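You operate a simulated robot arm through the tools that you are given. There is no shell and no other tool.

The job below is to be done with a simulated two-armed robot. You get a single attempt, and the scene is never put back.

Task
Slacken the brown box's strap, ratchet it tight again and seal it.
Fine: ratchet till the display says TIGHT; then arch back and strap lever open, the box left on the bed.

It is judged by the outcome, as a careful person would: the job done as asked, and still so three seconds after it is handed in. It fails if anything else is knocked over, pushed out of place, dropped, spilled or broken. Lids that push on must go on centred and level and be pressed home; caps that screw on are set level and turned clockwise until they are tight.

Robot
Two 7-joint arms with fingered hands on one trunk that stands fixed in place. Base frame: the origin is at the foot of the trunk, x ahead of it, y to its left, z up; the work surface is at about z = 850. Readings come in mm, rad, newtons and seconds.
The left shoulder is at [70, 157, 1364], the right one opposite. With the tool pointing down near the work surface each hand reaches from about 100 to 880 mm from the base axis, measured 20 degrees to its own side. Payload 5 kg a hand.
The tool frame of a hand sits at the grasp point between the pads (the TCP): z along the fingers, y along the line on which they close. The tips reach 31 mm beyond it. The gripper opens to 156 mm; its body begins 88 mm behind the TCP. The gripper is a hand of 4 fingers: y runs from the thumb to the fingers, the wrist lies at [0, 0, -249] in the tool frame, and closing takes about 1.5 s.
Orientation is told as [roll, pitch, yaw] about the base's x, y, z axes, in that order, counted from this pose: with the fingers straight down and closing along the base's y, the tool's x points along the base's -x, its y along +y and its z along -z.

Tools
- The arms move only by the tool play_rows. It takes "left_increments", "right_increments" or both (then of equal length, played together; a hand with none holds still); each is text: rows parted by semicolons, each of 6 numbers parted by spaces: the turn, a rotation vector about the tool's x, y, z in rad, then the shift along the tool's x, y, z in m. In form: rx ry rz tx ty tz; .... A call has 1 to 20 rows; each row shifts and turns the commanded pose from where the row before left it, along the tool's axes as they then stand. "left_hand" and "right_hand" are, for a hand that has rows, the finger opening in m, from 0 to 0.156, set as the call begins (left out, the last holds). A row lasts 0.2 s, in which the tool goes at most 50 mm and 0.15 rad; a call with a longer step from one row to the next is refused whole, and so is a gripper value outside its range. Where a pose cannot be reached the arm comes as near as it can. A force on the tool above 40 N (or 10 N above the force at the start of the call, whichever is more), or a blocked arm, ends the call early, and 0.2 s more pass. Each finger travels about 108 mm/s and halts on what it meets, pressing with about 32 N; the grip force reading is that of the motor and also rises with nothing between the fingers. The clock runs only during rows and for 0.2 s after the last one: add rows that do not move to give the fingers time. The reply holds the time, the measured pose of the TCP, the force on the tool along the base axes, the opening and the grip force, in the units named above and with some noise, with the torque about the TCP (base axes, N m) and any sound that the robot's microphone picked up.
- Cameras (640 x 400 px; columns grow to the right, rows downward): "scene" is now at [126.9, -8, 1575.8]; the picture's right is [-0.10, -1.00, 0.00], its down [-0.75, 0.07, -0.66] and it looks along [0.65, -0.06, -0.75] (base axes); focal length 294 px, centre (320, 200). "left" rides on the left gripper at [-72, 2, -111] in its tool frame; the picture's right is [-0.02, -1.00, 0.00], its down [0.84, -0.02, -0.54] and it looks along [0.54, -0.01, 0.84] (tool axes); focal length 234 px, centre (320, 200). "right" rides on the right gripper at [72, 2, -111] in its tool frame; the picture's right is [-0.02, 1.00, 0.00], its down [-0.84, -0.02, -0.54] and it looks along [-0.54, -0.01, 0.84] (tool axes); focal length 234 px, centre (320, 200). There is no depth. A picture from a camera that has moved, and an enlarged one, comes with that camera's place and axes in the base frame and with its lens.
- capture(camera): a new picture of that camera. It takes no simulated time.
- slide_trunk(by): slides the trunk up (or, below 0, down) by that many mm; the arms and the scene camera ride with it, the base frame stays. It gives what a move gives, with no picture.
- finger_targets(finger1, finger2, finger3, thumb_bend, hand): sets how far each is bent, from 0 (flat) to 1 (curled in); at 0.3 the hand is open as for a grip, at 0.7 the pads meet at the TCP. One left out holds its place. A second passes; each finger stops where it meets its share of the squeeze, and holds until it gets a number again. A gripper value or a shape takes the hand back. It gives what a move gives, with no picture; readings hold the bend of each and the force on the fingers (four entries, about 0 where the hand has none), thumb and palm.
- set_grasp(shape, hand): the hand has 4 fingers and takes this shape, open, in about a second: jaw (thumb against the fingers, like two jaws); tri (thumb and two fingers); tip (a fingertip pinch); poke (one finger out to press); point (the index stretched); flat (the hand flat); cup (the hand cupped); fist (a fist). The gripper value then closes the fingers along that shape, each until it touches; the sizes above hold for jaw. It gives what a move gives, with no picture.
- aim_head(pan, tilt): turns the head with the scene camera to pan (to the left, within 1.501 rad either way) and tilt (down, from -0.506 to 1.204), counted from straight ahead of the robot. It gives what a move gives.
- zoom(camera, box): a new picture of the part [left, top, right, bottom] of that camera's present view, enlarged. It takes no simulated time.
- job_done(): hands the job in; it is judged then, once.

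Nothing tells you positions but the pictures and the camera data. Unless the task says otherwise, let go and move clear before handing in.

The tools are called after "Call:" by a JSON object that holds its "method" and its "body". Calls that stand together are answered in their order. play_rows: Moves the arms, as the interface text tells. Its arguments: {"type":"object","properties":{"left_increments":{"type":"string"},"left_hand":{"type":"number"},"right_increments":{"type":"string"},"right_hand":{"type":"number"}},"required":[]} The other tools are called the same way: slide_trunk (by) moves the trunk up or down; set_grasp (shape, hand) gives the hand a shape; finger_targets (finger1, finger2, finger3, thumb_bend, hand) moves the fingers one by one; aim_head (pan, tilt) turns the head that bears the scene camera; capture (camera) takes a picture; zoom (camera, box) takes an enlarged picture of a part of a camera's view; job_done () hands the job in.

At the start:

```text
time: 0.0
left_eef_pos: [506.7, 172.6, 1234.0]
left_tool_rot: [0.0, -0.001, -0.001]
left_wrist_force: [0.6, -0.3, 0.4]
left_wrist_torque: [0.0, -0.01, 0.02]
left_grip_width: 155.7
left_finger_force: 0.3
left_shape: jaw
left_bend: [0.3, 0.3, 0.3, 0.3]
left_finger forces: [0.0, 0.0, 0.0, 0.0, 0.1, 0.1]
right_eef_pos: [488.9, -214.8, 1275.1]
right_tool_rot: [-0.002, -0.001, -0.001]
right_wrist_force: [-0.2, -0.4, -0.2]
right_wrist_torque: [0.02, 0.01, -0.02]
right_grip_width: 155.8
right_finger_force: 0.1
right_shape: jaw
right_bend: [0.3, 0.3, 0.3, 0.3]
right_finger forces: [0.1, 0.0, 0.0, 0.0, 0.1, 0.1]
trunk travel left (down, up): [-750.0, 190.0]
head pan, tilt (commanded): [-0.096, 0.853]
```

scene: 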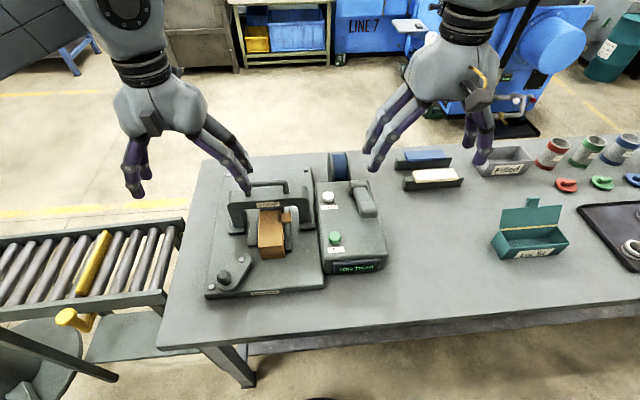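
right: 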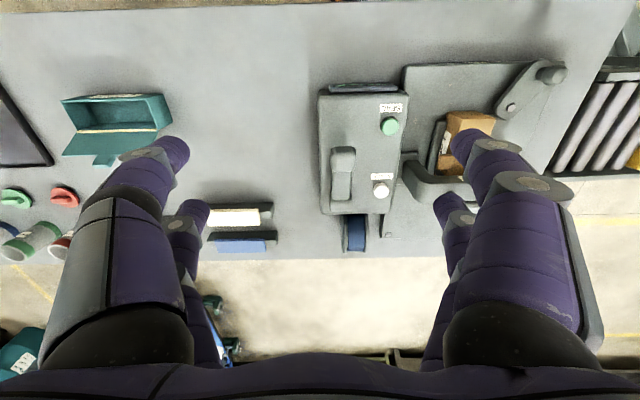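
left: 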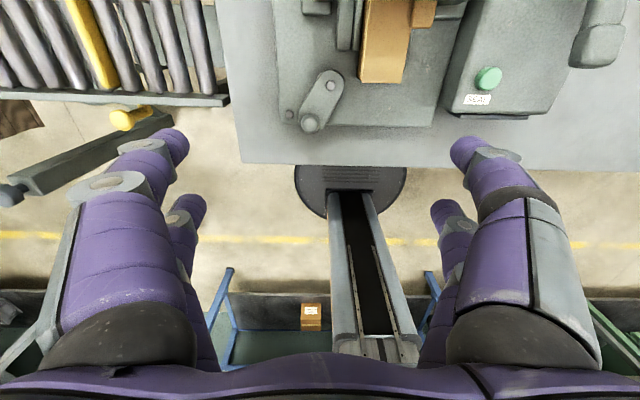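

I see a strapping station with a brown box under an arch, a strap lever at the near left, and a console with green and white buttons and a display. I will take enlarged pictures to learn the parts before moving.

Call:
{"method": "zoom", "body": {"camera": "scene", "box": [190, 140, 410, 310]}}

Call:
{"method": "zoom", "body": {"camera": "scene", "box": [310, 170, 400, 280]}}

Call:
{"method": "zoom", "body": {"camera": "scene", "box": [220, 170, 310, 270]}}

Call:
{"method": "zoom", "body": {"camera": "left", "box": [220, 0, 640, 180]}}

Call:
{"method": "zoom", "body": {"camera": "right", "box": [300, 50, 620, 260]}}

```text
2.35 times, centred on (300, 225) of scene
camera zoom: at [126.9, -8.0, 1575.8], right [-0.1, -1.0, 0.0], down [-0.75, 0.07, -0.66], along [0.65, -0.06, -0.75], focal length 692 px, centre (367, 141)
```

zoom: 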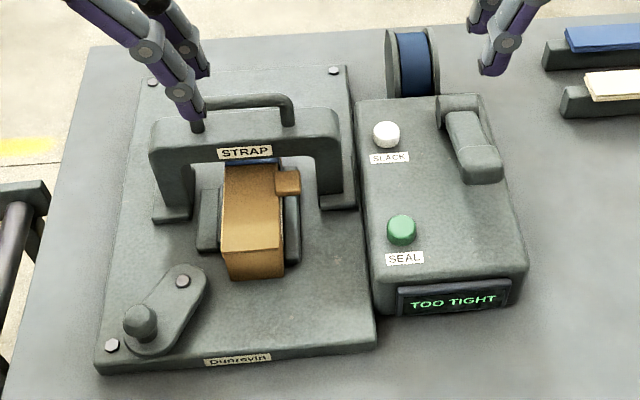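

```text
3.64 times, centred on (355, 225) of scene
camera zoom: at [126.9, -8.0, 1575.8], right [-0.1, -1.0, 0.0], down [-0.75, 0.07, -0.66], along [0.65, -0.06, -0.75], focal length 1069 px, centre (193, 109)
```

zoom: 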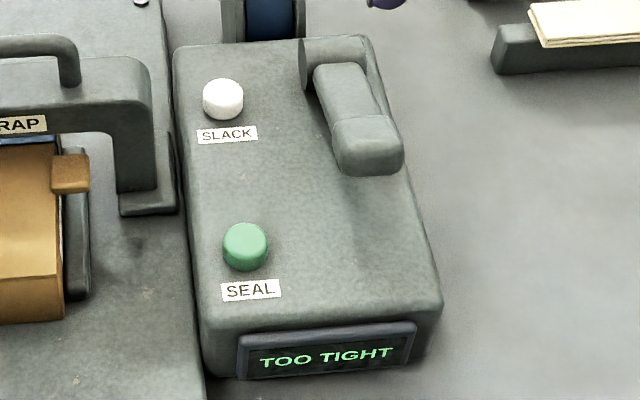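

```text
4.00 times, centred on (265, 220) of scene
camera zoom: at [126.9, -8.0, 1575.8], right [-0.1, -1.0, 0.0], down [-0.75, 0.07, -0.66], along [0.65, -0.06, -0.75], focal length 1176 px, centre (540, 120)
```

zoom: 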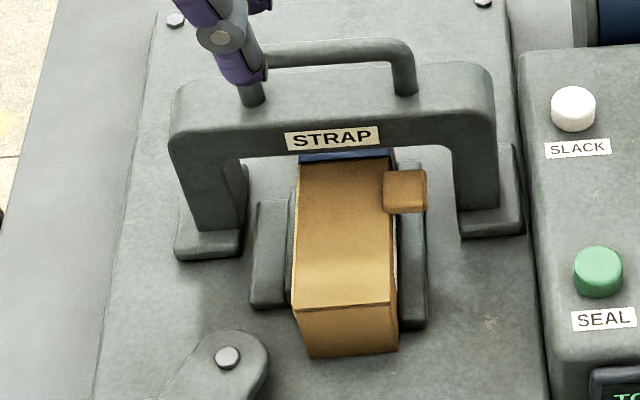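

```text
1.52 times, centred on (430, 90) of left
camera zoom: at [579.0, 173.8, 1345.8], right [0.02, -1.0, 0.0], down [-0.84, -0.02, 0.54], along [-0.54, -0.01, -0.84], focal length 357 px, centre (152, 368)
```

zoom: 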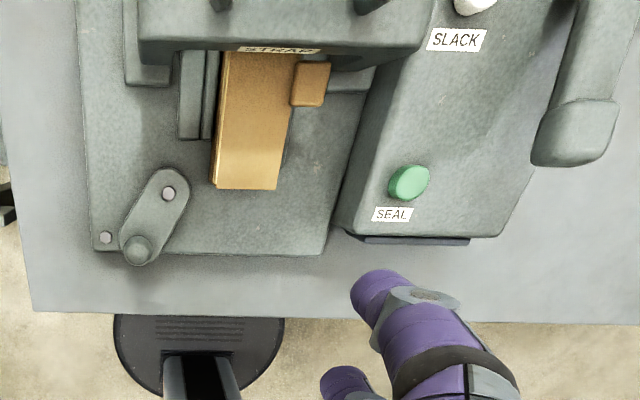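

```text
1.90 times, centred on (460, 155) of right
camera zoom: at [417.2, -212.8, 1388.4], right [0.03, 1.0, 0.0], down [0.84, -0.02, 0.55], along [0.55, -0.01, -0.84], focal length 446 px, centre (53, 286)
```

zoom: 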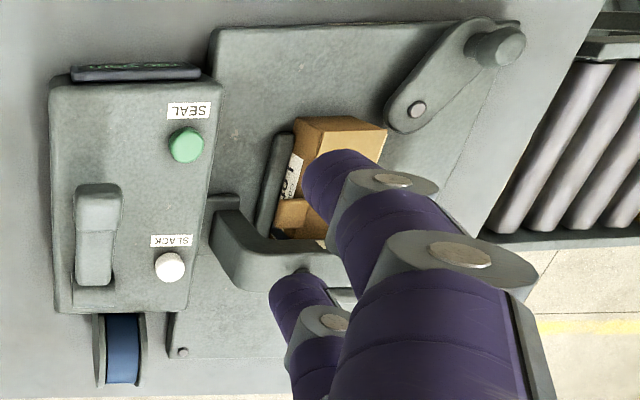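

The arch (labelled STRAP) stands over the box, a small lever sits at the front left of the bed, and the console shows TOO TIGHT with SLACK and SEAL buttons and a ratchet handle. I will move both hands aside to get a clear view.

Call:
{"method": "play_rows", "body": {"left_increments": "0 0 0 0.0145 0.0345 0; 0 0 0 0.0145 0.0345 0; 0 0 0 0.0145 0.0345 0; 0 0 0 0.0145 0.0345 0; 0 0 0 0.0145 0.0345 0; 0 0 0 0.0145 0.0345 0", "right_increments": "0 0 0 0.0115 -0.031 0; 0 0 0 0.0115 -0.031 0; 0 0 0 0.0115 -0.031 0; 0 0 0 0.0115 -0.031 0; 0 0 0 0.0115 -0.031 0; 0 0 0 0.0115 -0.031 0"}}

```text
time: 1.4
left_eef_pos: [414.4, 379.5, 1237.8]
left_tool_rot: [0.001, -0.003, 0.0]
left_wrist_force: [-0.8, -0.2, 1.0]
left_wrist_torque: [0.01, -0.06, -0.05]
left_grip_width: 156.0
left_finger_force: 0.1
left_shape: jaw
left_bend: [0.3, 0.3, 0.3, 0.3]
left_finger forces: [0.0, 0.0, 0.1, 0.0, 0.1, 0.1]
right_eef_pos: [419.3, -400.8, 1276.6]
right_tool_rot: [0.002, -0.004, -0.002]
right_wrist_force: [-0.5, -0.1, -0.3]
right_wrist_torque: [0.01, -0.05, 0.02]
right_grip_width: 156.0
right_finger_force: 0.0
right_shape: jaw
right_bend: [0.3, 0.3, 0.3, 0.3]
right_finger forces: [0.0, 0.0, 0.0, 0.0, 0.1, 0.1]
trunk travel left (down, up): [-750.0, 190.0]
head pan, tilt (commanded): [-0.096, 0.853]
```

Both hands are now aside. I take clear, enlarged views of the station.

Call:
{"method": "capture", "body": {"camera": "scene"}}

Call:
{"method": "zoom", "body": {"camera": "scene", "box": [200, 145, 328, 225]}}

Call:
{"method": "zoom", "body": {"camera": "scene", "box": [200, 220, 328, 300]}}

Call:
{"method": "zoom", "body": {"camera": "scene", "box": [300, 145, 428, 225]}}

Call:
{"method": "capture", "body": {"camera": "left"}}

Call:
{"method": "capture", "body": {"camera": "right"}}

```text
taken
camera scene: at [123.3, -8.5, 1576.1], right [-0.1, -1.0, 0.0], down [-0.75, 0.07, -0.66], along [0.66, -0.06, -0.75], focal length 294 px, centre (320, 200)
```

scene: 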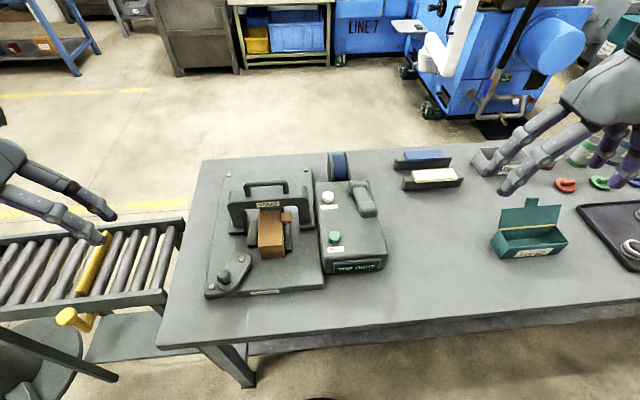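

```text
5.00 times, centred on (264, 185) of scene
camera zoom: at [123.3, -8.5, 1576.1], right [-0.1, -1.0, 0.0], down [-0.75, 0.07, -0.66], along [0.66, -0.06, -0.75], focal length 1470 px, centre (600, 275)
```

zoom: 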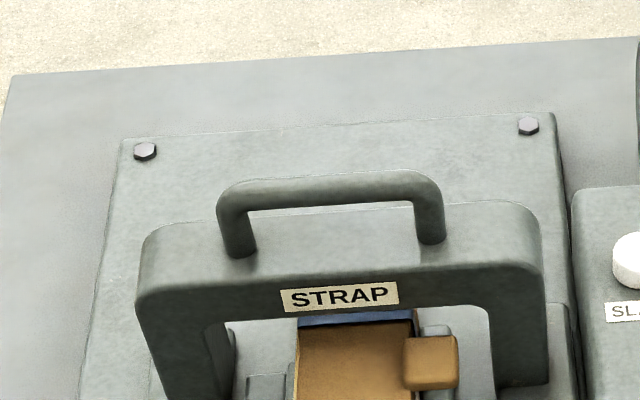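

```text
5.00 times, centred on (264, 260) of scene
camera zoom: at [123.3, -8.5, 1576.1], right [-0.1, -1.0, 0.0], down [-0.75, 0.07, -0.66], along [0.66, -0.06, -0.75], focal length 1470 px, centre (600, -100)
```

zoom: 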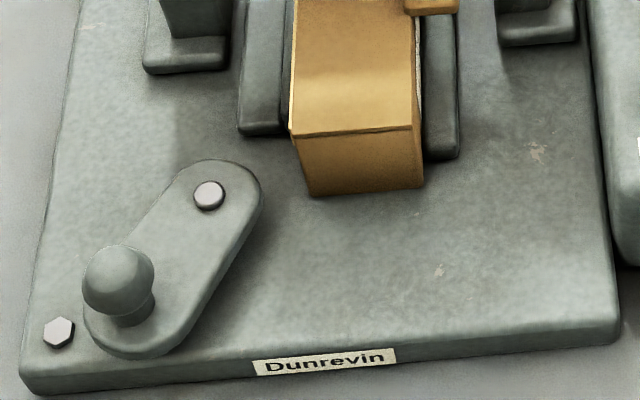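

```text
5.00 times, centred on (364, 185) of scene
camera zoom: at [123.3, -8.5, 1576.1], right [-0.1, -1.0, 0.0], down [-0.75, 0.07, -0.66], along [0.66, -0.06, -0.75], focal length 1470 px, centre (100, 275)
```

zoom: 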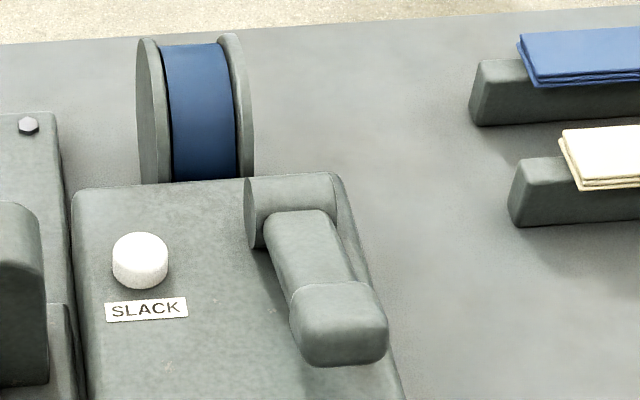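

```text
taken
camera left: at [486.9, 380.4, 1347.3], right [0.02, -1.0, 0.0], down [-0.84, -0.02, 0.54], along [-0.54, -0.01, -0.84], focal length 234 px, centre (320, 200)
```

left: 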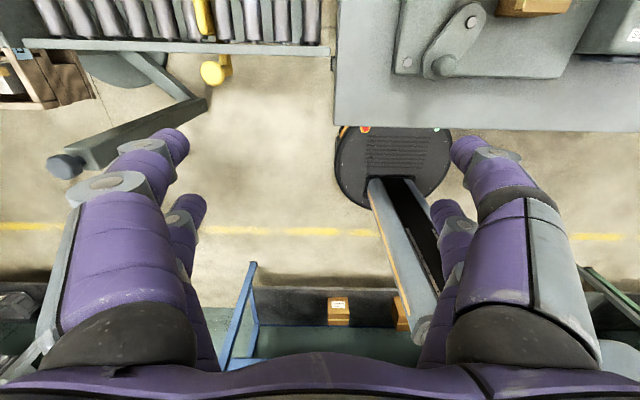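

```text
taken
camera right: at [344.7, -398.9, 1388.0], right [0.03, 1.0, 0.0], down [0.84, -0.02, 0.55], along [0.55, -0.01, -0.84], focal length 234 px, centre (320, 200)
```

right: 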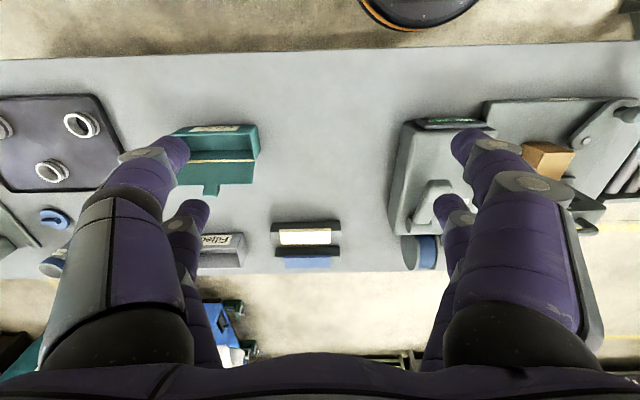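

The lever knob is near (471, 190, 920), SLACK near (684, -85, 951), SEAL near (544, -83, 950), and the ratchet handle hinges near (698, -172, 960). I want side views of the handle and arch before touching anything, so I turn the right hand to look left across the console.

Call:
{"method": "play_rows", "body": {"right_increments": "0 0 -0.1428 0 0 0; 0 0 -0.1428 0 0 0; 0 0 -0.1428 0 0 0; 0 0 -0.1428 0 0 0; 0 0 -0.1428 0 0 0; 0 0 -0.1428 0 0 0; 0 0 -0.1428 0 0 0; 0 0 -0.1428 0 0 0; 0 0 -0.1428 0 0 0; 0 0 -0.1428 0 0 0; 0 0 -0.1428 0 0 0"}}

```text
time: 3.8
left_eef_pos: [416.3, 380.1, 1235.8]
left_tool_rot: [-0.001, 0.001, 0.001]
left_wrist_force: [0.6, -0.6, 0.3]
left_wrist_torque: [0.02, 0.0, 0.04]
left_grip_width: 156.1
left_finger_force: 0.1
left_shape: jaw
left_bend: [0.3, 0.3, 0.3, 0.3]
left_finger forces: [0.0, 0.0, 0.1, 0.0, 0.0, 0.1]
right_eef_pos: [420.0, -400.8, 1275.2]
right_tool_rot: [-0.002, -0.002, 1.571]
right_wrist_force: [1.0, 0.4, 0.4]
right_wrist_torque: [0.01, 0.01, -0.05]
right_grip_width: 155.6
right_finger_force: 0.1
right_shape: jaw
right_bend: [0.3, 0.3, 0.3, 0.3]
right_finger forces: [0.1, 0.1, 0.0, 0.0, 0.0, 0.0]
trunk travel left (down, up): [-750.0, 190.0]
head pan, tilt (commanded): [-0.096, 0.853]
```

The right hand is turned to yaw 1.57. Now I move it toward the console's right side for a side view.

Call:
{"method": "play_rows", "body": {"right_increments": "0 0 0 -0.0117 -0.0333 0.0258; 0 0 0 -0.0117 -0.0333 0.0258; 0 0 0 -0.0117 -0.0333 0.0258; 0 0 0 -0.0117 -0.0333 0.0258; 0 0 0 -0.0117 -0.0333 0.0258; 0 0 0 -0.0117 -0.0333 0.0258"}}

Call:
{"method": "capture", "body": {"camera": "right"}}

Call:
{"method": "zoom", "body": {"camera": "right", "box": [200, 60, 440, 210]}}

```text
time: 5.2
left_eef_pos: [420.0, 380.3, 1234.8]
left_tool_rot: [-0.002, 0.001, 0.001]
left_wrist_force: [0.6, -0.9, 0.3]
left_wrist_torque: [0.01, 0.02, 0.01]
left_grip_width: 156.1
left_finger_force: 0.1
left_shape: jaw
left_bend: [0.3, 0.3, 0.3, 0.3]
left_finger forces: [0.0, 0.0, 0.0, 0.1, 0.0, 0.0]
right_eef_pos: [620.4, -329.3, 1120.3]
right_tool_rot: [-0.003, 0.001, 1.569]
right_wrist_force: [0.4, 0.4, -0.2]
right_wrist_torque: [-0.02, 0.0, 0.01]
right_grip_width: 156.0
right_finger_force: 0.0
right_shape: jaw
right_bend: [0.3, 0.3, 0.3, 0.3]
right_finger forces: [0.0, 0.0, 0.0, 0.1, 0.1, 0.1]
trunk travel left (down, up): [-750.0, 190.0]
head pan, tilt (commanded): [-0.096, 0.853]
```

```text
taken
camera right: at [617.9, -401.1, 1232.7], right [-1.0, 0.03, 0.0], down [0.02, 0.84, 0.54], along [0.02, 0.54, -0.84], focal length 234 px, centre (320, 200)
```

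right: 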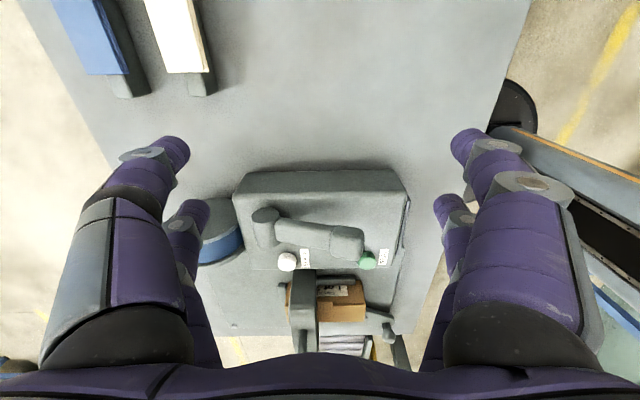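

```text
2.67 times, centred on (320, 135) of right
camera zoom: at [617.9, -401.1, 1232.7], right [-1.0, 0.03, 0.0], down [0.02, 0.84, 0.54], along [0.02, 0.54, -0.84], focal length 624 px, centre (320, 373)
```

zoom: 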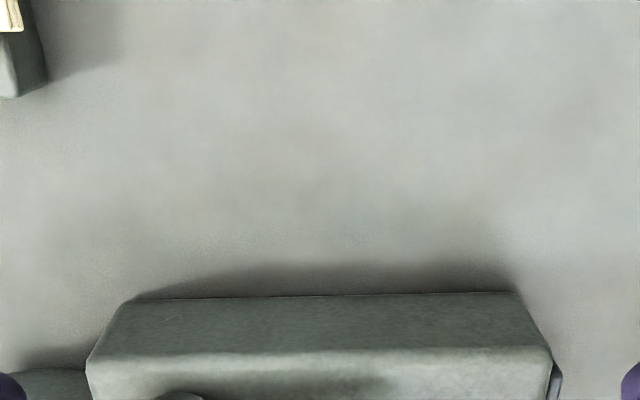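

Call:
{"method": "zoom", "body": {"camera": "right", "box": [220, 160, 440, 300]}}

Call:
{"method": "zoom", "body": {"camera": "right", "box": [250, 240, 430, 356]}}

```text
2.86 times, centred on (330, 230) of right
camera zoom: at [617.9, -401.1, 1232.7], right [-1.0, 0.03, 0.0], down [0.02, 0.84, 0.54], along [0.02, 0.54, -0.84], focal length 669 px, centre (291, 114)
```

zoom: 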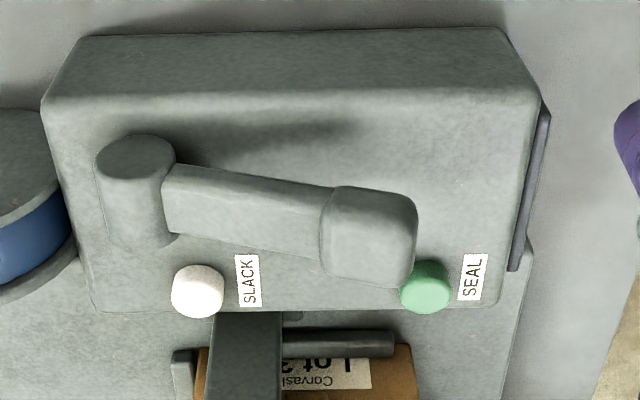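

```text
3.45 times, centred on (340, 298) of right
camera zoom: at [617.9, -401.1, 1232.7], right [-1.0, 0.03, 0.0], down [0.02, 0.84, 0.54], along [0.02, 0.54, -0.84], focal length 808 px, centre (251, -138)
```

zoom: 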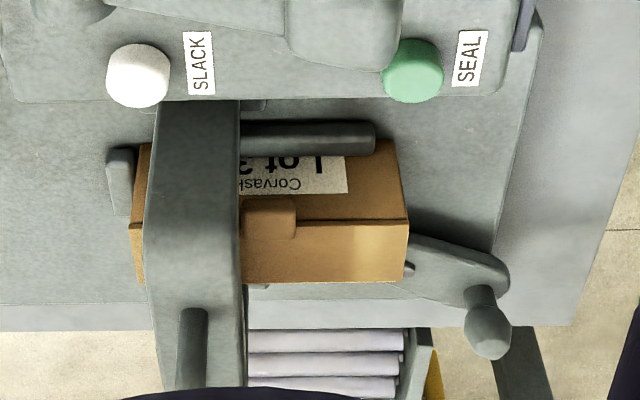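

From the side I see the ratchet handle hinged at the back (about (705, -172, 955)) with its grip raised at about (587, -172, 985), and the arch straddling the box with its top near z 1003 and its handle near (658, 78, 1046). Next I shape the right hand to poke and inspect where its finger lies.

Call:
{"method": "set_grasp", "body": {"hand": "right", "shape": "poke"}}

Call:
{"method": "capture", "body": {"camera": "right"}}

Call:
{"method": "capture", "body": {"camera": "scene"}}

```text
time: 6.1
left_eef_pos: [417.8, 379.3, 1235.8]
left_tool_rot: [0.001, 0.002, -0.002]
left_wrist_force: [0.3, -0.3, 0.6]
left_wrist_torque: [0.01, 0.02, -0.02]
left_grip_width: 155.9
left_finger_force: 0.0
left_shape: jaw
left_bend: [0.3, 0.3, 0.3, 0.3]
left_finger forces: [0.0, 0.1, 0.1, 0.0, 0.0, 0.0]
right_eef_pos: [619.3, -330.3, 1119.7]
right_tool_rot: [-0.001, -0.001, 1.567]
right_wrist_force: [-0.7, 0.6, -0.3]
right_wrist_torque: [-0.03, 0.01, 0.04]
right_grip_width: 0.0
right_finger_force: 0.1
right_shape: poke
right_bend: [1.0, 1.0, 1.0, 0.32]
right_finger forces: [0.0, 0.0, 0.0, 0.1, 0.1, 0.0]
trunk travel left (down, up): [-750.0, 190.0]
head pan, tilt (commanded): [-0.096, 0.853]
```

```text
taken
camera right: at [615.8, -404.0, 1233.0], right [-1.0, 0.03, 0.0], down [0.02, 0.84, 0.55], along [0.02, 0.55, -0.84], focal length 234 px, centre (320, 200)
```

right: 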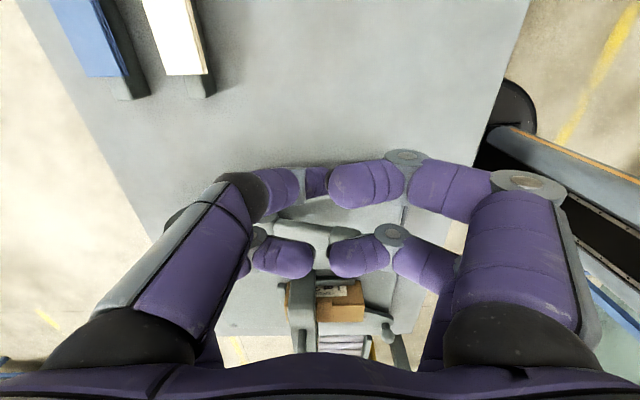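

```text
taken
camera scene: at [126.4, -8.7, 1575.9], right [-0.1, -1.0, 0.0], down [-0.75, 0.07, -0.66], along [0.66, -0.06, -0.75], focal length 294 px, centre (320, 200)
```

scene: 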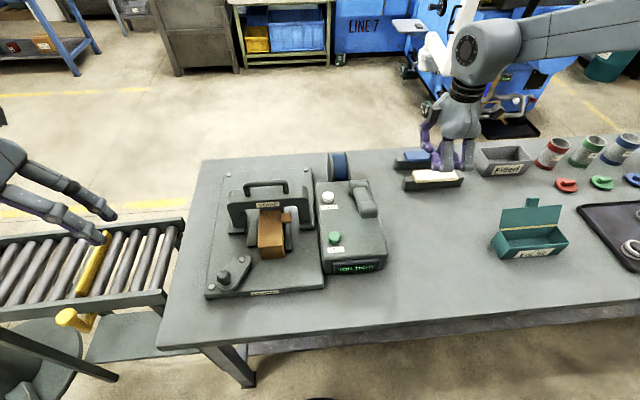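

The poke shape curled the digits inward, and it is not clear which one sticks out. I zoom in on the hand from the scene camera to check.

Call:
{"method": "zoom", "body": {"camera": "scene", "box": [400, 90, 520, 190]}}

```text
4.00 times, centred on (460, 140) of scene
camera zoom: at [126.4, -8.7, 1575.9], right [-0.1, -1.0, 0.0], down [-0.75, 0.07, -0.66], along [0.66, -0.06, -0.75], focal length 1176 px, centre (-240, 440)
```

zoom: 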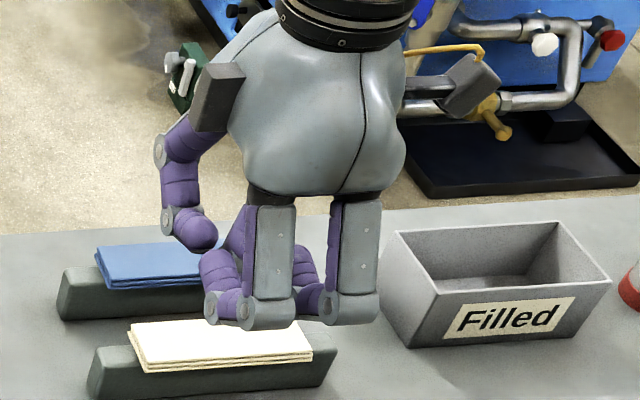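

No finger clearly extends in poke, so I try the point shape and look again.

Call:
{"method": "set_grasp", "body": {"hand": "right", "shape": "point"}}

Call:
{"method": "capture", "body": {"camera": "right"}}

Call:
{"method": "zoom", "body": {"camera": "scene", "box": [400, 90, 520, 190]}}

```text
time: 7.0
left_eef_pos: [417.7, 380.7, 1234.7]
left_tool_rot: [0.0, 0.0, 0.0]
left_wrist_force: [-0.9, -1.0, 0.2]
left_wrist_torque: [0.04, 0.01, 0.01]
left_grip_width: 156.0
left_finger_force: 0.0
left_shape: jaw
left_bend: [0.3, 0.3, 0.3, 0.3]
left_finger forces: [0.0, 0.0, 0.0, 0.0, 0.0, 0.0]
right_eef_pos: [618.0, -332.4, 1120.1]
right_tool_rot: [-0.001, 0.001, 1.567]
right_wrist_force: [-0.5, 0.2, -0.8]
right_wrist_torque: [0.0, 0.0, -0.03]
right_grip_width: 0.1
right_finger_force: 0.1
right_shape: point
right_bend: [0.7, 0.99, 1.0, 0.33]
right_finger forces: [0.0, 0.0, 0.0, 0.0, 0.1, 0.1]
trunk travel left (down, up): [-750.0, 190.0]
head pan, tilt (commanded): [-0.096, 0.853]
```

```text
taken
camera right: at [616.2, -403.2, 1233.1], right [-1.0, 0.03, 0.0], down [0.02, 0.84, 0.54], along [0.02, 0.54, -0.84], focal length 234 px, centre (320, 200)
```

right: 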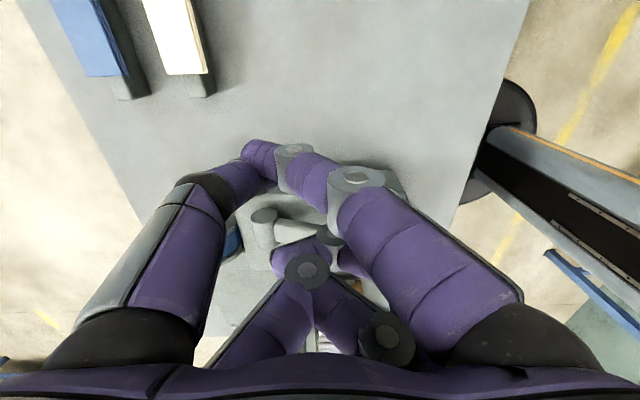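

```text
4.00 times, centred on (460, 140) of scene
camera zoom: at [126.9, -7.7, 1575.8], right [-0.1, -1.0, 0.0], down [-0.75, 0.07, -0.66], along [0.65, -0.06, -0.75], focal length 1176 px, centre (-240, 440)
```

zoom: 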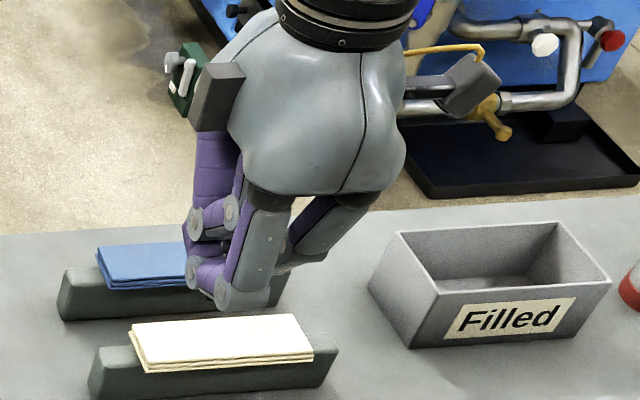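

The point shape may still be moving. I wait a moment and look again.

Call:
{"method": "play_rows", "body": {"right_increments": "0 0 0 0 0 0; 0 0 0 0 0 0; 0 0 0 0 0 0; 0 0 0 0 0 0; 0 0 0 0 0 0"}}

Call:
{"method": "capture", "body": {"camera": "right"}}

```text
time: 8.2
left_eef_pos: [418.4, 379.5, 1235.4]
left_tool_rot: [-0.002, 0.0, 0.0]
left_wrist_force: [-0.2, -0.1, 0.3]
left_wrist_torque: [0.01, 0.02, 0.01]
left_grip_width: 155.8
left_finger_force: 0.0
left_shape: jaw
left_bend: [0.3, 0.3, 0.3, 0.3]
left_finger forces: [0.0, 0.0, 0.0, 0.0, 0.0, 0.0]
right_eef_pos: [618.2, -330.8, 1120.0]
right_tool_rot: [-0.001, -0.001, 1.568]
right_wrist_force: [-0.3, 0.2, 0.1]
right_wrist_torque: [0.0, 0.0, 0.0]
right_grip_width: 0.0
right_finger_force: 0.1
right_shape: point
right_bend: [0.7, 0.99, 1.0, 0.35]
right_finger forces: [0.0, 0.0, 0.0, 0.0, 0.0, 0.0]
trunk travel left (down, up): [-750.0, 190.0]
head pan, tilt (commanded): [-0.096, 0.853]
```

```text
taken
camera right: at [616.3, -403.2, 1232.9], right [-1.0, 0.03, 0.0], down [0.02, 0.84, 0.54], along [0.02, 0.54, -0.84], focal length 234 px, centre (320, 200)
```

right: 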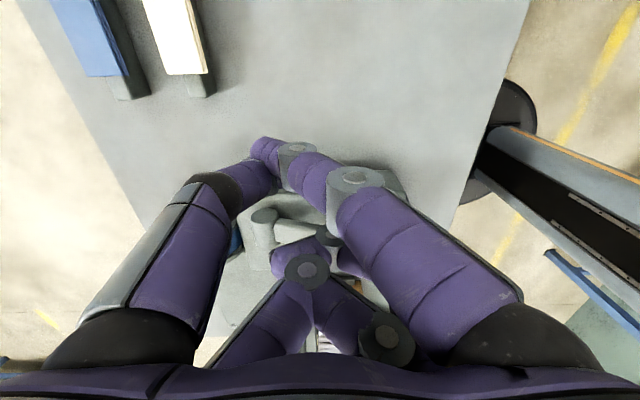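

Point bends the index toward the thumb rather than straight out. I try the tip pinch, closed, which should give a compact point just below the TCP.

Call:
{"method": "set_grasp", "body": {"hand": "right", "shape": "tip"}}

Call:
{"method": "capture", "body": {"camera": "right"}}

Call:
{"method": "play_rows", "body": {"right_increments": "0 0 0 0 0 0; 0 0 0 0 0 0; 0 0 0 0 0 0; 0 0 0 0 0 0; 0 0 0 0 0 0; 0 0 0 0 0 0; 0 0 0 0 0 0; 0 0 0 0 0 0", "right_hand": 0}}

Call:
{"method": "capture", "body": {"camera": "right"}}

Call:
{"method": "zoom", "body": {"camera": "scene", "box": [400, 90, 520, 190]}}

```text
time: 9.1
left_eef_pos: [417.8, 378.5, 1235.8]
left_tool_rot: [0.001, -0.001, 0.001]
left_wrist_force: [0.2, -0.6, -0.1]
left_wrist_torque: [-0.02, 0.01, 0.03]
left_grip_width: 156.0
left_finger_force: 0.0
left_shape: jaw
left_bend: [0.3, 0.3, 0.3, 0.3]
left_finger forces: [0.0, 0.0, 0.0, 0.1, 0.0, 0.1]
right_eef_pos: [619.1, -331.2, 1120.3]
right_tool_rot: [-0.003, 0.0, 1.571]
right_wrist_force: [0.2, 0.3, 0.3]
right_wrist_torque: [-0.01, 0.06, 0.01]
right_grip_width: 155.6
right_finger_force: 0.1
right_shape: tip
right_bend: [0.3, 0.3, 0.3, 0.3]
right_finger forces: [0.0, 0.0, 0.0, 0.0, 0.1, 0.1]
trunk travel left (down, up): [-750.0, 190.0]
head pan, tilt (commanded): [-0.096, 0.853]
```

```text
taken
camera right: at [616.3, -403.3, 1232.9], right [-1.0, 0.03, 0.0], down [0.02, 0.84, 0.54], along [0.02, 0.54, -0.84], focal length 234 px, centre (320, 200)
```

right: 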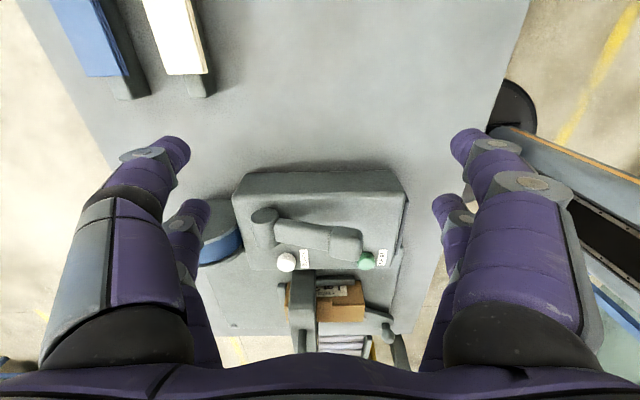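

```text
time: 10.9
left_eef_pos: [418.2, 378.9, 1234.2]
left_tool_rot: [0.001, -0.001, 0.0]
left_wrist_force: [0.2, 0.2, 0.0]
left_wrist_torque: [0.01, 0.01, 0.01]
left_grip_width: 155.8
left_finger_force: 0.0
left_shape: jaw
left_bend: [0.3, 0.3, 0.3, 0.3]
left_finger forces: [0.1, 0.0, 0.0, 0.0, 0.1, 0.0]
right_eef_pos: [618.2, -330.9, 1120.5]
right_tool_rot: [-0.003, 0.001, 1.568]
right_wrist_force: [0.3, -0.1, 0.2]
right_wrist_torque: [-0.02, 0.0, 0.02]
right_grip_width: 0.0
right_finger_force: 31.9
right_shape: tip
right_bend: [0.7, 0.7, 0.7, 0.7]
right_finger forces: [0.0, 0.1, 0.0, 0.0, 0.1, 0.0]
trunk travel left (down, up): [-750.0, 190.0]
head pan, tilt (commanded): [-0.096, 0.853]
```

```text
taken
camera right: at [616.3, -403.3, 1232.9], right [-1.0, 0.03, 0.0], down [0.02, 0.84, 0.54], along [0.02, 0.54, -0.84], focal length 234 px, centre (320, 200)
```

right: 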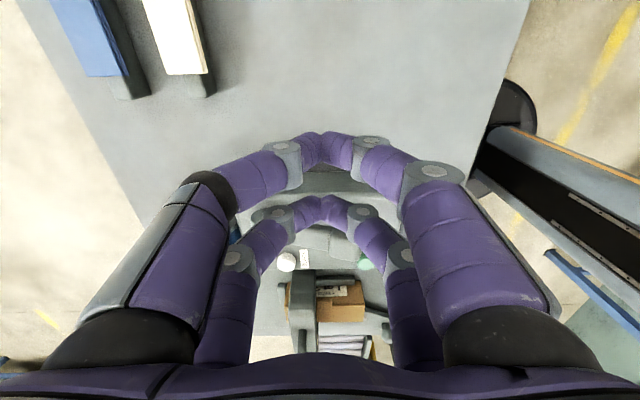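

```text
4.00 times, centred on (460, 140) of scene
camera zoom: at [126.8, -8.0, 1575.8], right [-0.1, -1.0, 0.0], down [-0.75, 0.07, -0.66], along [0.65, -0.06, -0.75], focal length 1176 px, centre (-240, 440)
```

zoom: 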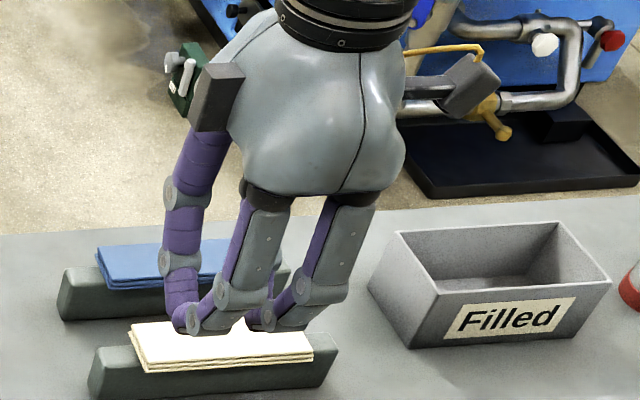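

The closed tip pinch gives two prongs about 21 mm either side of the TCP along tool x, which is good enough for pressing. I now bring the hand above the SLACK button, with the far prong lined up on it.

Call:
{"method": "play_rows", "body": {"right_increments": "0 0 0 -0.0373 -0.0115 0; 0 0 0 -0.0373 -0.0115 0; 0 0 0 -0.0373 -0.0115 0; 0 0 0 -0.0373 -0.0115 0; 0 0 0 -0.0373 -0.0115 0; 0 0 0 -0.0373 -0.0115 0; 0 0 0 0 0 0.04; 0 0 0 0 0 0.04"}}

Call:
{"method": "capture", "body": {"camera": "right"}}

Call:
{"method": "zoom", "body": {"camera": "scene", "box": [270, 120, 430, 220]}}

```text
time: 12.7
left_eef_pos: [418.9, 379.1, 1235.3]
left_tool_rot: [0.0, 0.001, 0.0]
left_wrist_force: [0.4, 0.2, -0.9]
left_wrist_torque: [0.05, 0.04, 0.01]
left_grip_width: 156.0
left_finger_force: 0.1
left_shape: jaw
left_bend: [0.3, 0.3, 0.3, 0.3]
left_finger forces: [0.0, 0.0, 0.0, 0.1, 0.0, 0.1]
right_eef_pos: [653.1, -140.9, 1054.9]
right_tool_rot: [-0.003, -0.001, 1.567]
right_wrist_force: [0.1, 0.3, 0.3]
right_wrist_torque: [0.03, 0.01, 0.01]
right_grip_width: 0.1
right_finger_force: 31.9
right_shape: tip
right_bend: [0.7, 0.7, 0.7, 0.7]
right_finger forces: [0.0, 0.0, 0.0, 0.1, 0.0, 0.0]
right hand out of reach, approached as far as the arm can: row 6, 7, 8
trunk travel left (down, up): [-750.0, 190.0]
head pan, tilt (commanded): [-0.096, 0.853]
```

```text
taken
camera right: at [649.9, -213.6, 1167.7], right [-1.0, 0.03, 0.0], down [0.02, 0.84, 0.55], along [0.02, 0.55, -0.84], focal length 234 px, centre (320, 200)
```

right: 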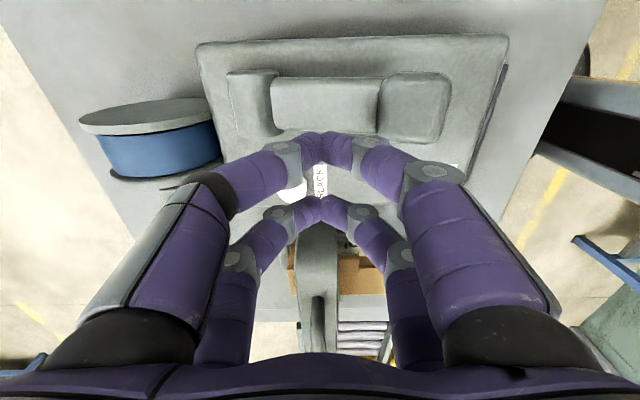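

```text
4.00 times, centred on (350, 170) of scene
camera zoom: at [128.4, -8.1, 1575.7], right [-0.1, -1.0, 0.0], down [-0.75, 0.07, -0.66], along [0.65, -0.06, -0.75], focal length 1176 px, centre (200, 320)
```

zoom: 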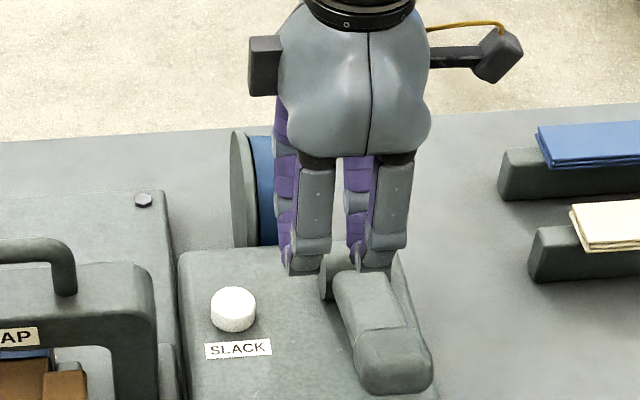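

At yaw 1.57 the SLACK button is just out of reach, and a closed hand would sit too near the arch. I back off upward, turn back to yaw 0, and will press with the open hand's left-side finger, keeping the palm over the ratchet handle and clear of the arch.

Call:
{"method": "play_rows", "body": {"right_increments": "0 0 0 0 0 -0.045; 0 0 0 0 0 -0.045; 0 0 0 0.0233 0.0318 0; 0 0 0 0.0233 0.0318 0; 0 0 0 0.0233 0.0318 0; 0 0 0 0.0233 0.0318 0"}}

Call:
{"method": "play_rows", "body": {"right_increments": "0 0 0.1428 0 0 0; 0 0 0.1428 0 0 0; 0 0 0.1428 0 0 0; 0 0 0.1428 0 0 0; 0 0 0.1428 0 0 0; 0 0 0.1428 0 0 0; 0 0 0.1428 0 0 0; 0 0 0.1428 0 0 0; 0 0 0.1428 0 0 0; 0 0 0.1428 0 0 0; 0 0 0.1428 0 0 0"}}

Call:
{"method": "set_grasp", "body": {"hand": "right", "shape": "jaw"}}

```text
time: 14.1
left_eef_pos: [415.6, 378.2, 1236.6]
left_tool_rot: [0.0, -0.001, 0.001]
left_wrist_force: [0.0, -0.7, 0.1]
left_wrist_torque: [0.05, -0.02, -0.04]
left_grip_width: 155.7
left_finger_force: 0.0
left_shape: jaw
left_bend: [0.3, 0.3, 0.3, 0.3]
left_finger forces: [0.0, 0.1, 0.0, 0.0, 0.0, 0.1]
right_eef_pos: [520.6, -236.9, 1148.4]
right_tool_rot: [-0.003, 0.0, 1.57]
right_wrist_force: [-0.4, 0.4, 0.2]
right_wrist_torque: [-0.01, -0.02, 0.0]
right_grip_width: 0.0
right_finger_force: 32.3
right_shape: tip
right_bend: [0.7, 0.7, 0.7, 0.7]
right_finger forces: [0.0, 0.1, 0.0, 0.1, 0.0, 0.1]
trunk travel left (down, up): [-750.0, 190.0]
head pan, tilt (commanded): [-0.096, 0.853]
```

```text
time: 16.5
left_eef_pos: [418.0, 379.1, 1235.9]
left_tool_rot: [0.001, -0.001, -0.001]
left_wrist_force: [-0.4, -0.9, -0.2]
left_wrist_torque: [0.01, -0.01, 0.01]
left_grip_width: 155.8
left_finger_force: 0.0
left_shape: jaw
left_bend: [0.3, 0.3, 0.3, 0.3]
left_finger forces: [0.0, 0.0, 0.0, 0.0, 0.0, 0.0]
right_eef_pos: [525.2, -235.8, 1146.0]
right_tool_rot: [0.0, -0.002, -0.004]
right_wrist_force: [0.7, -0.3, -0.2]
right_wrist_torque: [0.01, 0.0, 0.03]
right_grip_width: 0.0
right_finger_force: 31.8
right_shape: tip
right_bend: [0.7, 0.7, 0.7, 0.7]
right_finger forces: [0.0, 0.0, 0.0, 0.0, 0.0, 0.0]
trunk travel left (down, up): [-750.0, 190.0]
head pan, tilt (commanded): [-0.096, 0.853]
```

```text
time: 17.4
left_eef_pos: [416.6, 380.6, 1234.5]
left_tool_rot: [0.0, 0.001, 0.0]
left_wrist_force: [0.7, 0.8, 0.2]
left_wrist_torque: [0.04, -0.02, -0.01]
left_grip_width: 155.7
left_finger_force: 0.1
left_shape: jaw
left_bend: [0.3, 0.3, 0.3, 0.3]
left_finger forces: [0.1, 0.0, 0.1, 0.1, 0.0, 0.0]
right_eef_pos: [523.9, -235.0, 1146.7]
right_tool_rot: [0.0, -0.003, -0.002]
right_wrist_force: [0.1, 0.6, 0.8]
right_wrist_torque: [0.03, 0.01, 0.04]
right_grip_width: 156.0
right_finger_force: 0.1
right_shape: jaw
right_bend: [0.3, 0.3, 0.3, 0.3]
right_finger forces: [0.0, 0.1, 0.0, 0.0, 0.0, 0.0]
trunk travel left (down, up): [-750.0, 190.0]
head pan, tilt (commanded): [-0.096, 0.853]
```

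The right hand is back at yaw 0 and open. I move over the console so the far left-side finger lies above SLACK, then check with the cameras.

Call:
{"method": "play_rows", "body": {"right_increments": "0 0 0 -0.0358 0.017 0; 0 0 0 -0.0358 0.017 0; 0 0 0 -0.0358 0.017 0; 0 0 0 -0.0358 0.017 0; 0 0 0 0 0 0.04; 0 0 0 0 0 0.04; 0 0 0 0 0 0"}}

Call:
{"method": "capture", "body": {"camera": "right"}}

Call:
{"method": "zoom", "body": {"camera": "scene", "box": [270, 120, 430, 220]}}

```text
time: 19.0
left_eef_pos: [418.3, 380.3, 1234.5]
left_tool_rot: [-0.001, 0.0, -0.002]
left_wrist_force: [-0.6, -0.2, 0.6]
left_wrist_torque: [-0.02, 0.03, 0.01]
left_grip_width: 155.8
left_finger_force: 0.1
left_shape: jaw
left_bend: [0.3, 0.3, 0.3, 0.3]
left_finger forces: [0.1, 0.1, 0.0, 0.0, 0.1, 0.0]
right_eef_pos: [669.7, -166.3, 1065.5]
right_tool_rot: [-0.001, -0.001, -0.001]
right_wrist_force: [0.4, -0.3, -0.1]
right_wrist_torque: [-0.02, -0.03, -0.04]
right_grip_width: 156.0
right_finger_force: 0.1
right_shape: jaw
right_bend: [0.3, 0.3, 0.3, 0.3]
right_finger forces: [0.0, 0.1, 0.1, 0.1, 0.0, 0.0]
trunk travel left (down, up): [-750.0, 190.0]
head pan, tilt (commanded): [-0.096, 0.853]
```

```text
taken
camera right: at [597.0, -164.4, 1177.6], right [0.03, 1.0, 0.0], down [0.84, -0.02, 0.55], along [0.55, -0.01, -0.84], focal length 234 px, centre (320, 200)
```

right: 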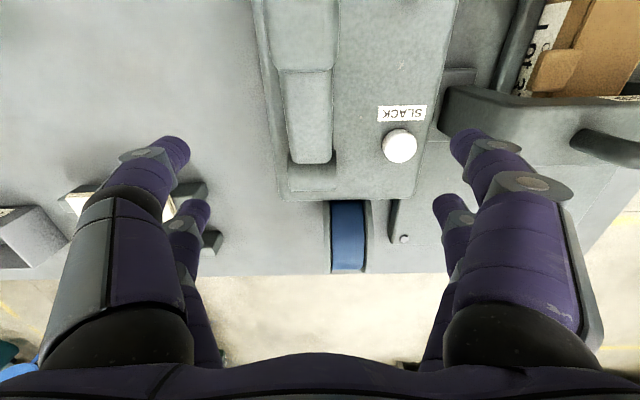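

```text
4.00 times, centred on (350, 170) of scene
camera zoom: at [127.2, -7.2, 1575.8], right [-0.1, -1.0, 0.0], down [-0.75, 0.07, -0.66], along [0.65, -0.06, -0.75], focal length 1176 px, centre (200, 320)
```

zoom: 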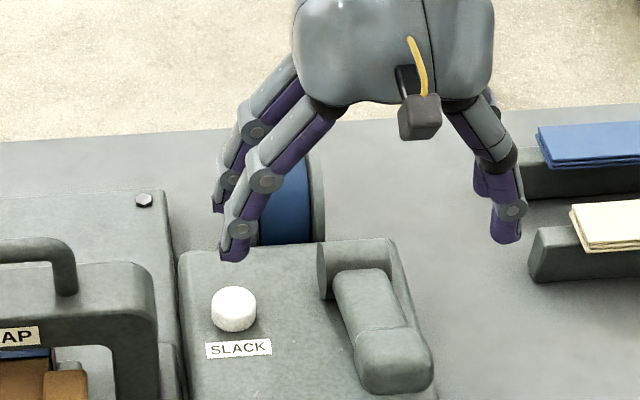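

The left-side fingertips sit at about y -78 and 31 mm below the TCP; SLACK is at about (685, -85, 943). I shift so the near left fingertip is above SLACK and come down to just above it.

Call:
{"method": "play_rows", "body": {"right_increments": "0 0 0 -0.019 -0.003 0; 0 0 0 -0.019 -0.003 0; 0 0 0 0 0 0.04; 0 0 0 0 0 0.035; 0 0 0 0 0 0"}}

Call:
{"method": "capture", "body": {"camera": "right"}}

Call:
{"method": "zoom", "body": {"camera": "scene", "box": [290, 150, 410, 225]}}

```text
time: 20.2
left_eef_pos: [417.6, 379.6, 1235.5]
left_tool_rot: [0.0, -0.001, 0.0]
left_wrist_force: [0.2, -0.1, -0.1]
left_wrist_torque: [-0.01, -0.04, 0.01]
left_grip_width: 156.1
left_finger_force: 0.1
left_shape: jaw
left_bend: [0.3, 0.3, 0.3, 0.3]
left_finger forces: [0.0, 0.0, 0.1, 0.1, 0.0, 0.0]
right_eef_pos: [669.5, -197.7, 1011.6]
right_tool_rot: [0.001, -0.002, -0.002]
right_wrist_force: [0.2, 0.0, -0.3]
right_wrist_torque: [-0.01, 0.0, 0.0]
right_grip_width: 156.0
right_finger_force: 0.1
right_shape: jaw
right_bend: [0.3, 0.3, 0.3, 0.3]
right_finger forces: [0.0, 0.0, 0.1, 0.0, 0.1, 0.0]
right hand out of reach, approached as far as the arm can: row 1, 2, 3, 4
trunk travel left (down, up): [-750.0, 190.0]
head pan, tilt (commanded): [-0.096, 0.853]
```

```text
taken
camera right: at [596.5, -196.6, 1123.8], right [0.03, 1.0, 0.0], down [0.84, -0.02, 0.55], along [0.55, -0.01, -0.84], focal length 234 px, centre (320, 200)
```

right: 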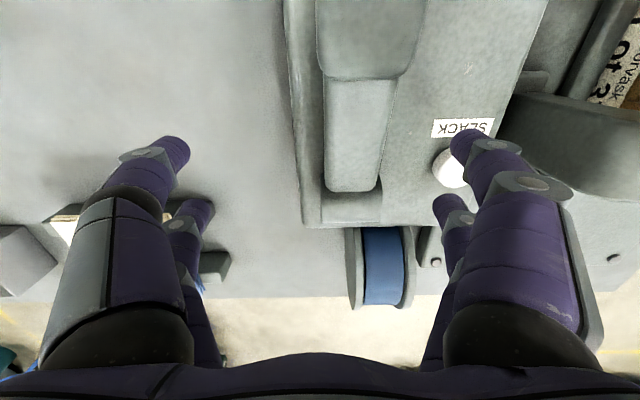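

```text
5.33 times, centred on (350, 188) of scene
camera zoom: at [126.5, -7.5, 1575.9], right [-0.1, -1.0, 0.0], down [-0.75, 0.07, -0.66], along [0.66, -0.06, -0.75], focal length 1568 px, centre (160, 267)
```

zoom: 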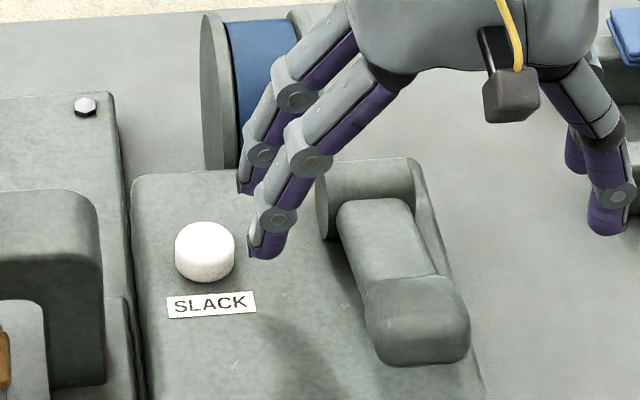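

The forward reach is limited at this height relative to the shoulder. I raise the trunk by 150 mm so the arm works lower relative to the shoulder, which should extend the reach.

Call:
{"method": "slide_trunk", "body": {"by": 150}}

```text
time: 21.9
left_eef_pos: [417.4, 380.2, 1384.9]
left_tool_rot: [0.0, -0.001, 0.0]
left_wrist_force: [-0.2, 0.0, -0.3]
left_wrist_torque: [-0.01, -0.01, 0.02]
left_grip_width: 155.9
left_finger_force: 0.0
left_shape: jaw
left_bend: [0.3, 0.3, 0.3, 0.3]
left_finger forces: [0.0, 0.0, 0.1, 0.2, 0.0, 0.0]
right_eef_pos: [668.8, -198.5, 1160.5]
right_tool_rot: [0.001, -0.005, -0.002]
right_wrist_force: [0.5, 0.9, 0.4]
right_wrist_torque: [0.02, 0.03, -0.01]
right_grip_width: 155.9
right_finger_force: 0.1
right_shape: jaw
right_bend: [0.3, 0.3, 0.3, 0.3]
right_finger forces: [0.0, 0.0, 0.0, 0.1, 0.1, 0.0]
trunk travel left (down, up): [-900.0, 40.0]
head pan, tilt (commanded): [-0.096, 0.853]
```

The trunk is up and the right hand is at (669, -198, 1160). I go down to about z 1060 and then shift over SLACK.

Call:
{"method": "play_rows", "body": {"right_increments": "0 0 0 0 0 0.035; 0 0 0 0 0 0.035; 0 0 0 0 0 0.03; 0 0 0 -0.019 0.013 0; 0 0 0 -0.019 0.013 0; 0 0 0 0 0 0"}}

Call:
{"method": "capture", "body": {"camera": "right"}}

Call:
{"method": "zoom", "body": {"camera": "scene", "box": [270, 150, 430, 250]}}

```text
time: 23.4
left_eef_pos: [418.2, 379.2, 1385.3]
left_tool_rot: [-0.001, -0.001, -0.002]
left_wrist_force: [0.2, -0.1, 0.5]
left_wrist_torque: [-0.01, 0.01, -0.01]
left_grip_width: 155.9
left_finger_force: 0.0
left_shape: jaw
left_bend: [0.3, 0.3, 0.3, 0.3]
left_finger forces: [0.1, 0.1, 0.1, 0.0, 0.0, 0.0]
right_eef_pos: [647.1, -213.9, 1116.6]
right_tool_rot: [0.003, -0.005, -0.001]
right_wrist_force: [-0.4, -0.1, 1.1]
right_wrist_torque: [0.0, 0.01, 0.04]
right_grip_width: 155.8
right_finger_force: 0.1
right_shape: jaw
right_bend: [0.3, 0.3, 0.3, 0.3]
right_finger forces: [0.1, 0.1, 0.2, 0.1, 0.0, 0.0]
right hand out of reach, approached as far as the arm can: row 1, 2, 3, 4, 5
trunk travel left (down, up): [-900.0, 40.0]
head pan, tilt (commanded): [-0.096, 0.853]
```

```text
taken
camera right: at [573.9, -212.6, 1228.6], right [0.03, 1.0, 0.0], down [0.84, -0.02, 0.55], along [0.55, -0.01, -0.84], focal length 234 px, centre (320, 200)
```

right: 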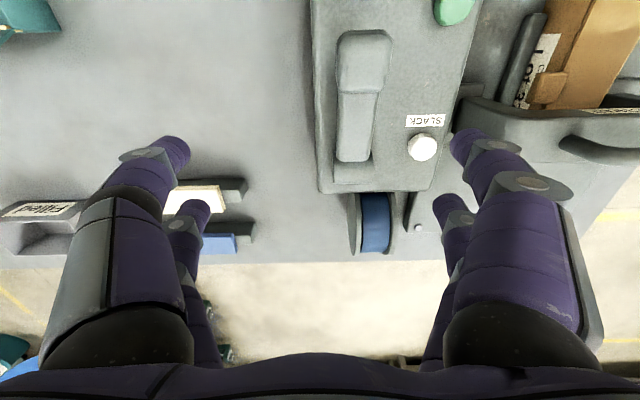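

```text
4.00 times, centred on (350, 200) of scene
camera zoom: at [126.8, -8.2, 1725.8], right [-0.1, -1.0, 0.0], down [-0.75, 0.07, -0.66], along [0.65, -0.06, -0.75], focal length 1176 px, centre (200, 200)
```

zoom: 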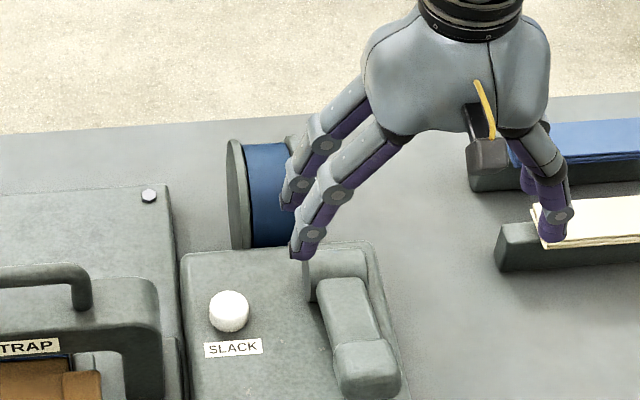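

The arm stopped short again, so I want to see its posture. I take full pictures of the scene to see what is limiting it.

Call:
{"method": "capture", "body": {"camera": "scene"}}

Call:
{"method": "aim_head", "body": {"pan": -0.6, "tilt": 0.5}}

Call:
{"method": "capture", "body": {"camera": "scene"}}

```text
taken
camera scene: at [126.8, -8.2, 1725.8], right [-0.1, -1.0, 0.0], down [-0.75, 0.07, -0.66], along [0.65, -0.06, -0.75], focal length 294 px, centre (320, 200)
```

scene: 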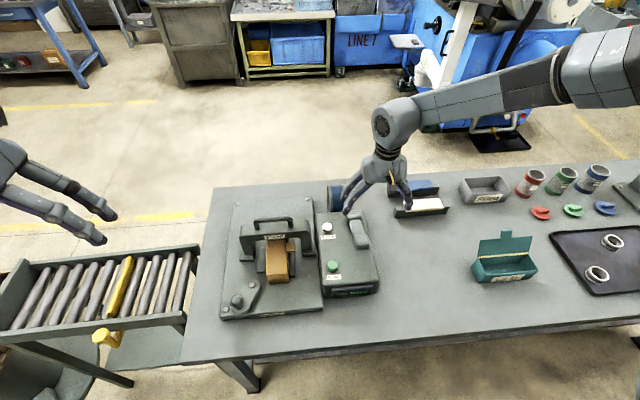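

```text
time: 24.3
left_eef_pos: [416.5, 378.9, 1383.8]
left_tool_rot: [-0.002, 0.0, 0.0]
left_wrist_force: [-0.4, -0.2, -0.7]
left_wrist_torque: [0.0, 0.01, 0.01]
left_grip_width: 156.0
left_finger_force: 0.1
left_shape: jaw
left_bend: [0.3, 0.3, 0.3, 0.3]
left_finger forces: [0.2, 0.1, 0.0, 0.1, 0.0, 0.0]
right_eef_pos: [647.9, -214.2, 1115.5]
right_tool_rot: [0.003, -0.005, 0.0]
right_wrist_force: [0.0, 0.8, -0.6]
right_wrist_torque: [0.02, -0.02, 0.02]
right_grip_width: 155.7
right_finger_force: 0.1
right_shape: jaw
right_bend: [0.3, 0.3, 0.3, 0.3]
right_finger forces: [0.0, 0.0, 0.0, 0.0, 0.0, 0.1]
trunk travel left (down, up): [-900.0, 40.0]
head pan, tilt (commanded): [-0.6, 0.499]
```

```text
taken
camera scene: at [124.2, -51.6, 1756.0], right [-0.56, -0.83, 0.0], down [-0.4, 0.27, -0.88], along [0.72, -0.5, -0.48], focal length 294 px, centre (320, 200)
```

scene: 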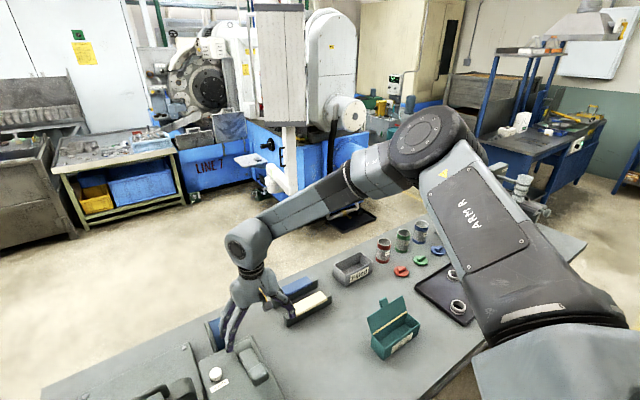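

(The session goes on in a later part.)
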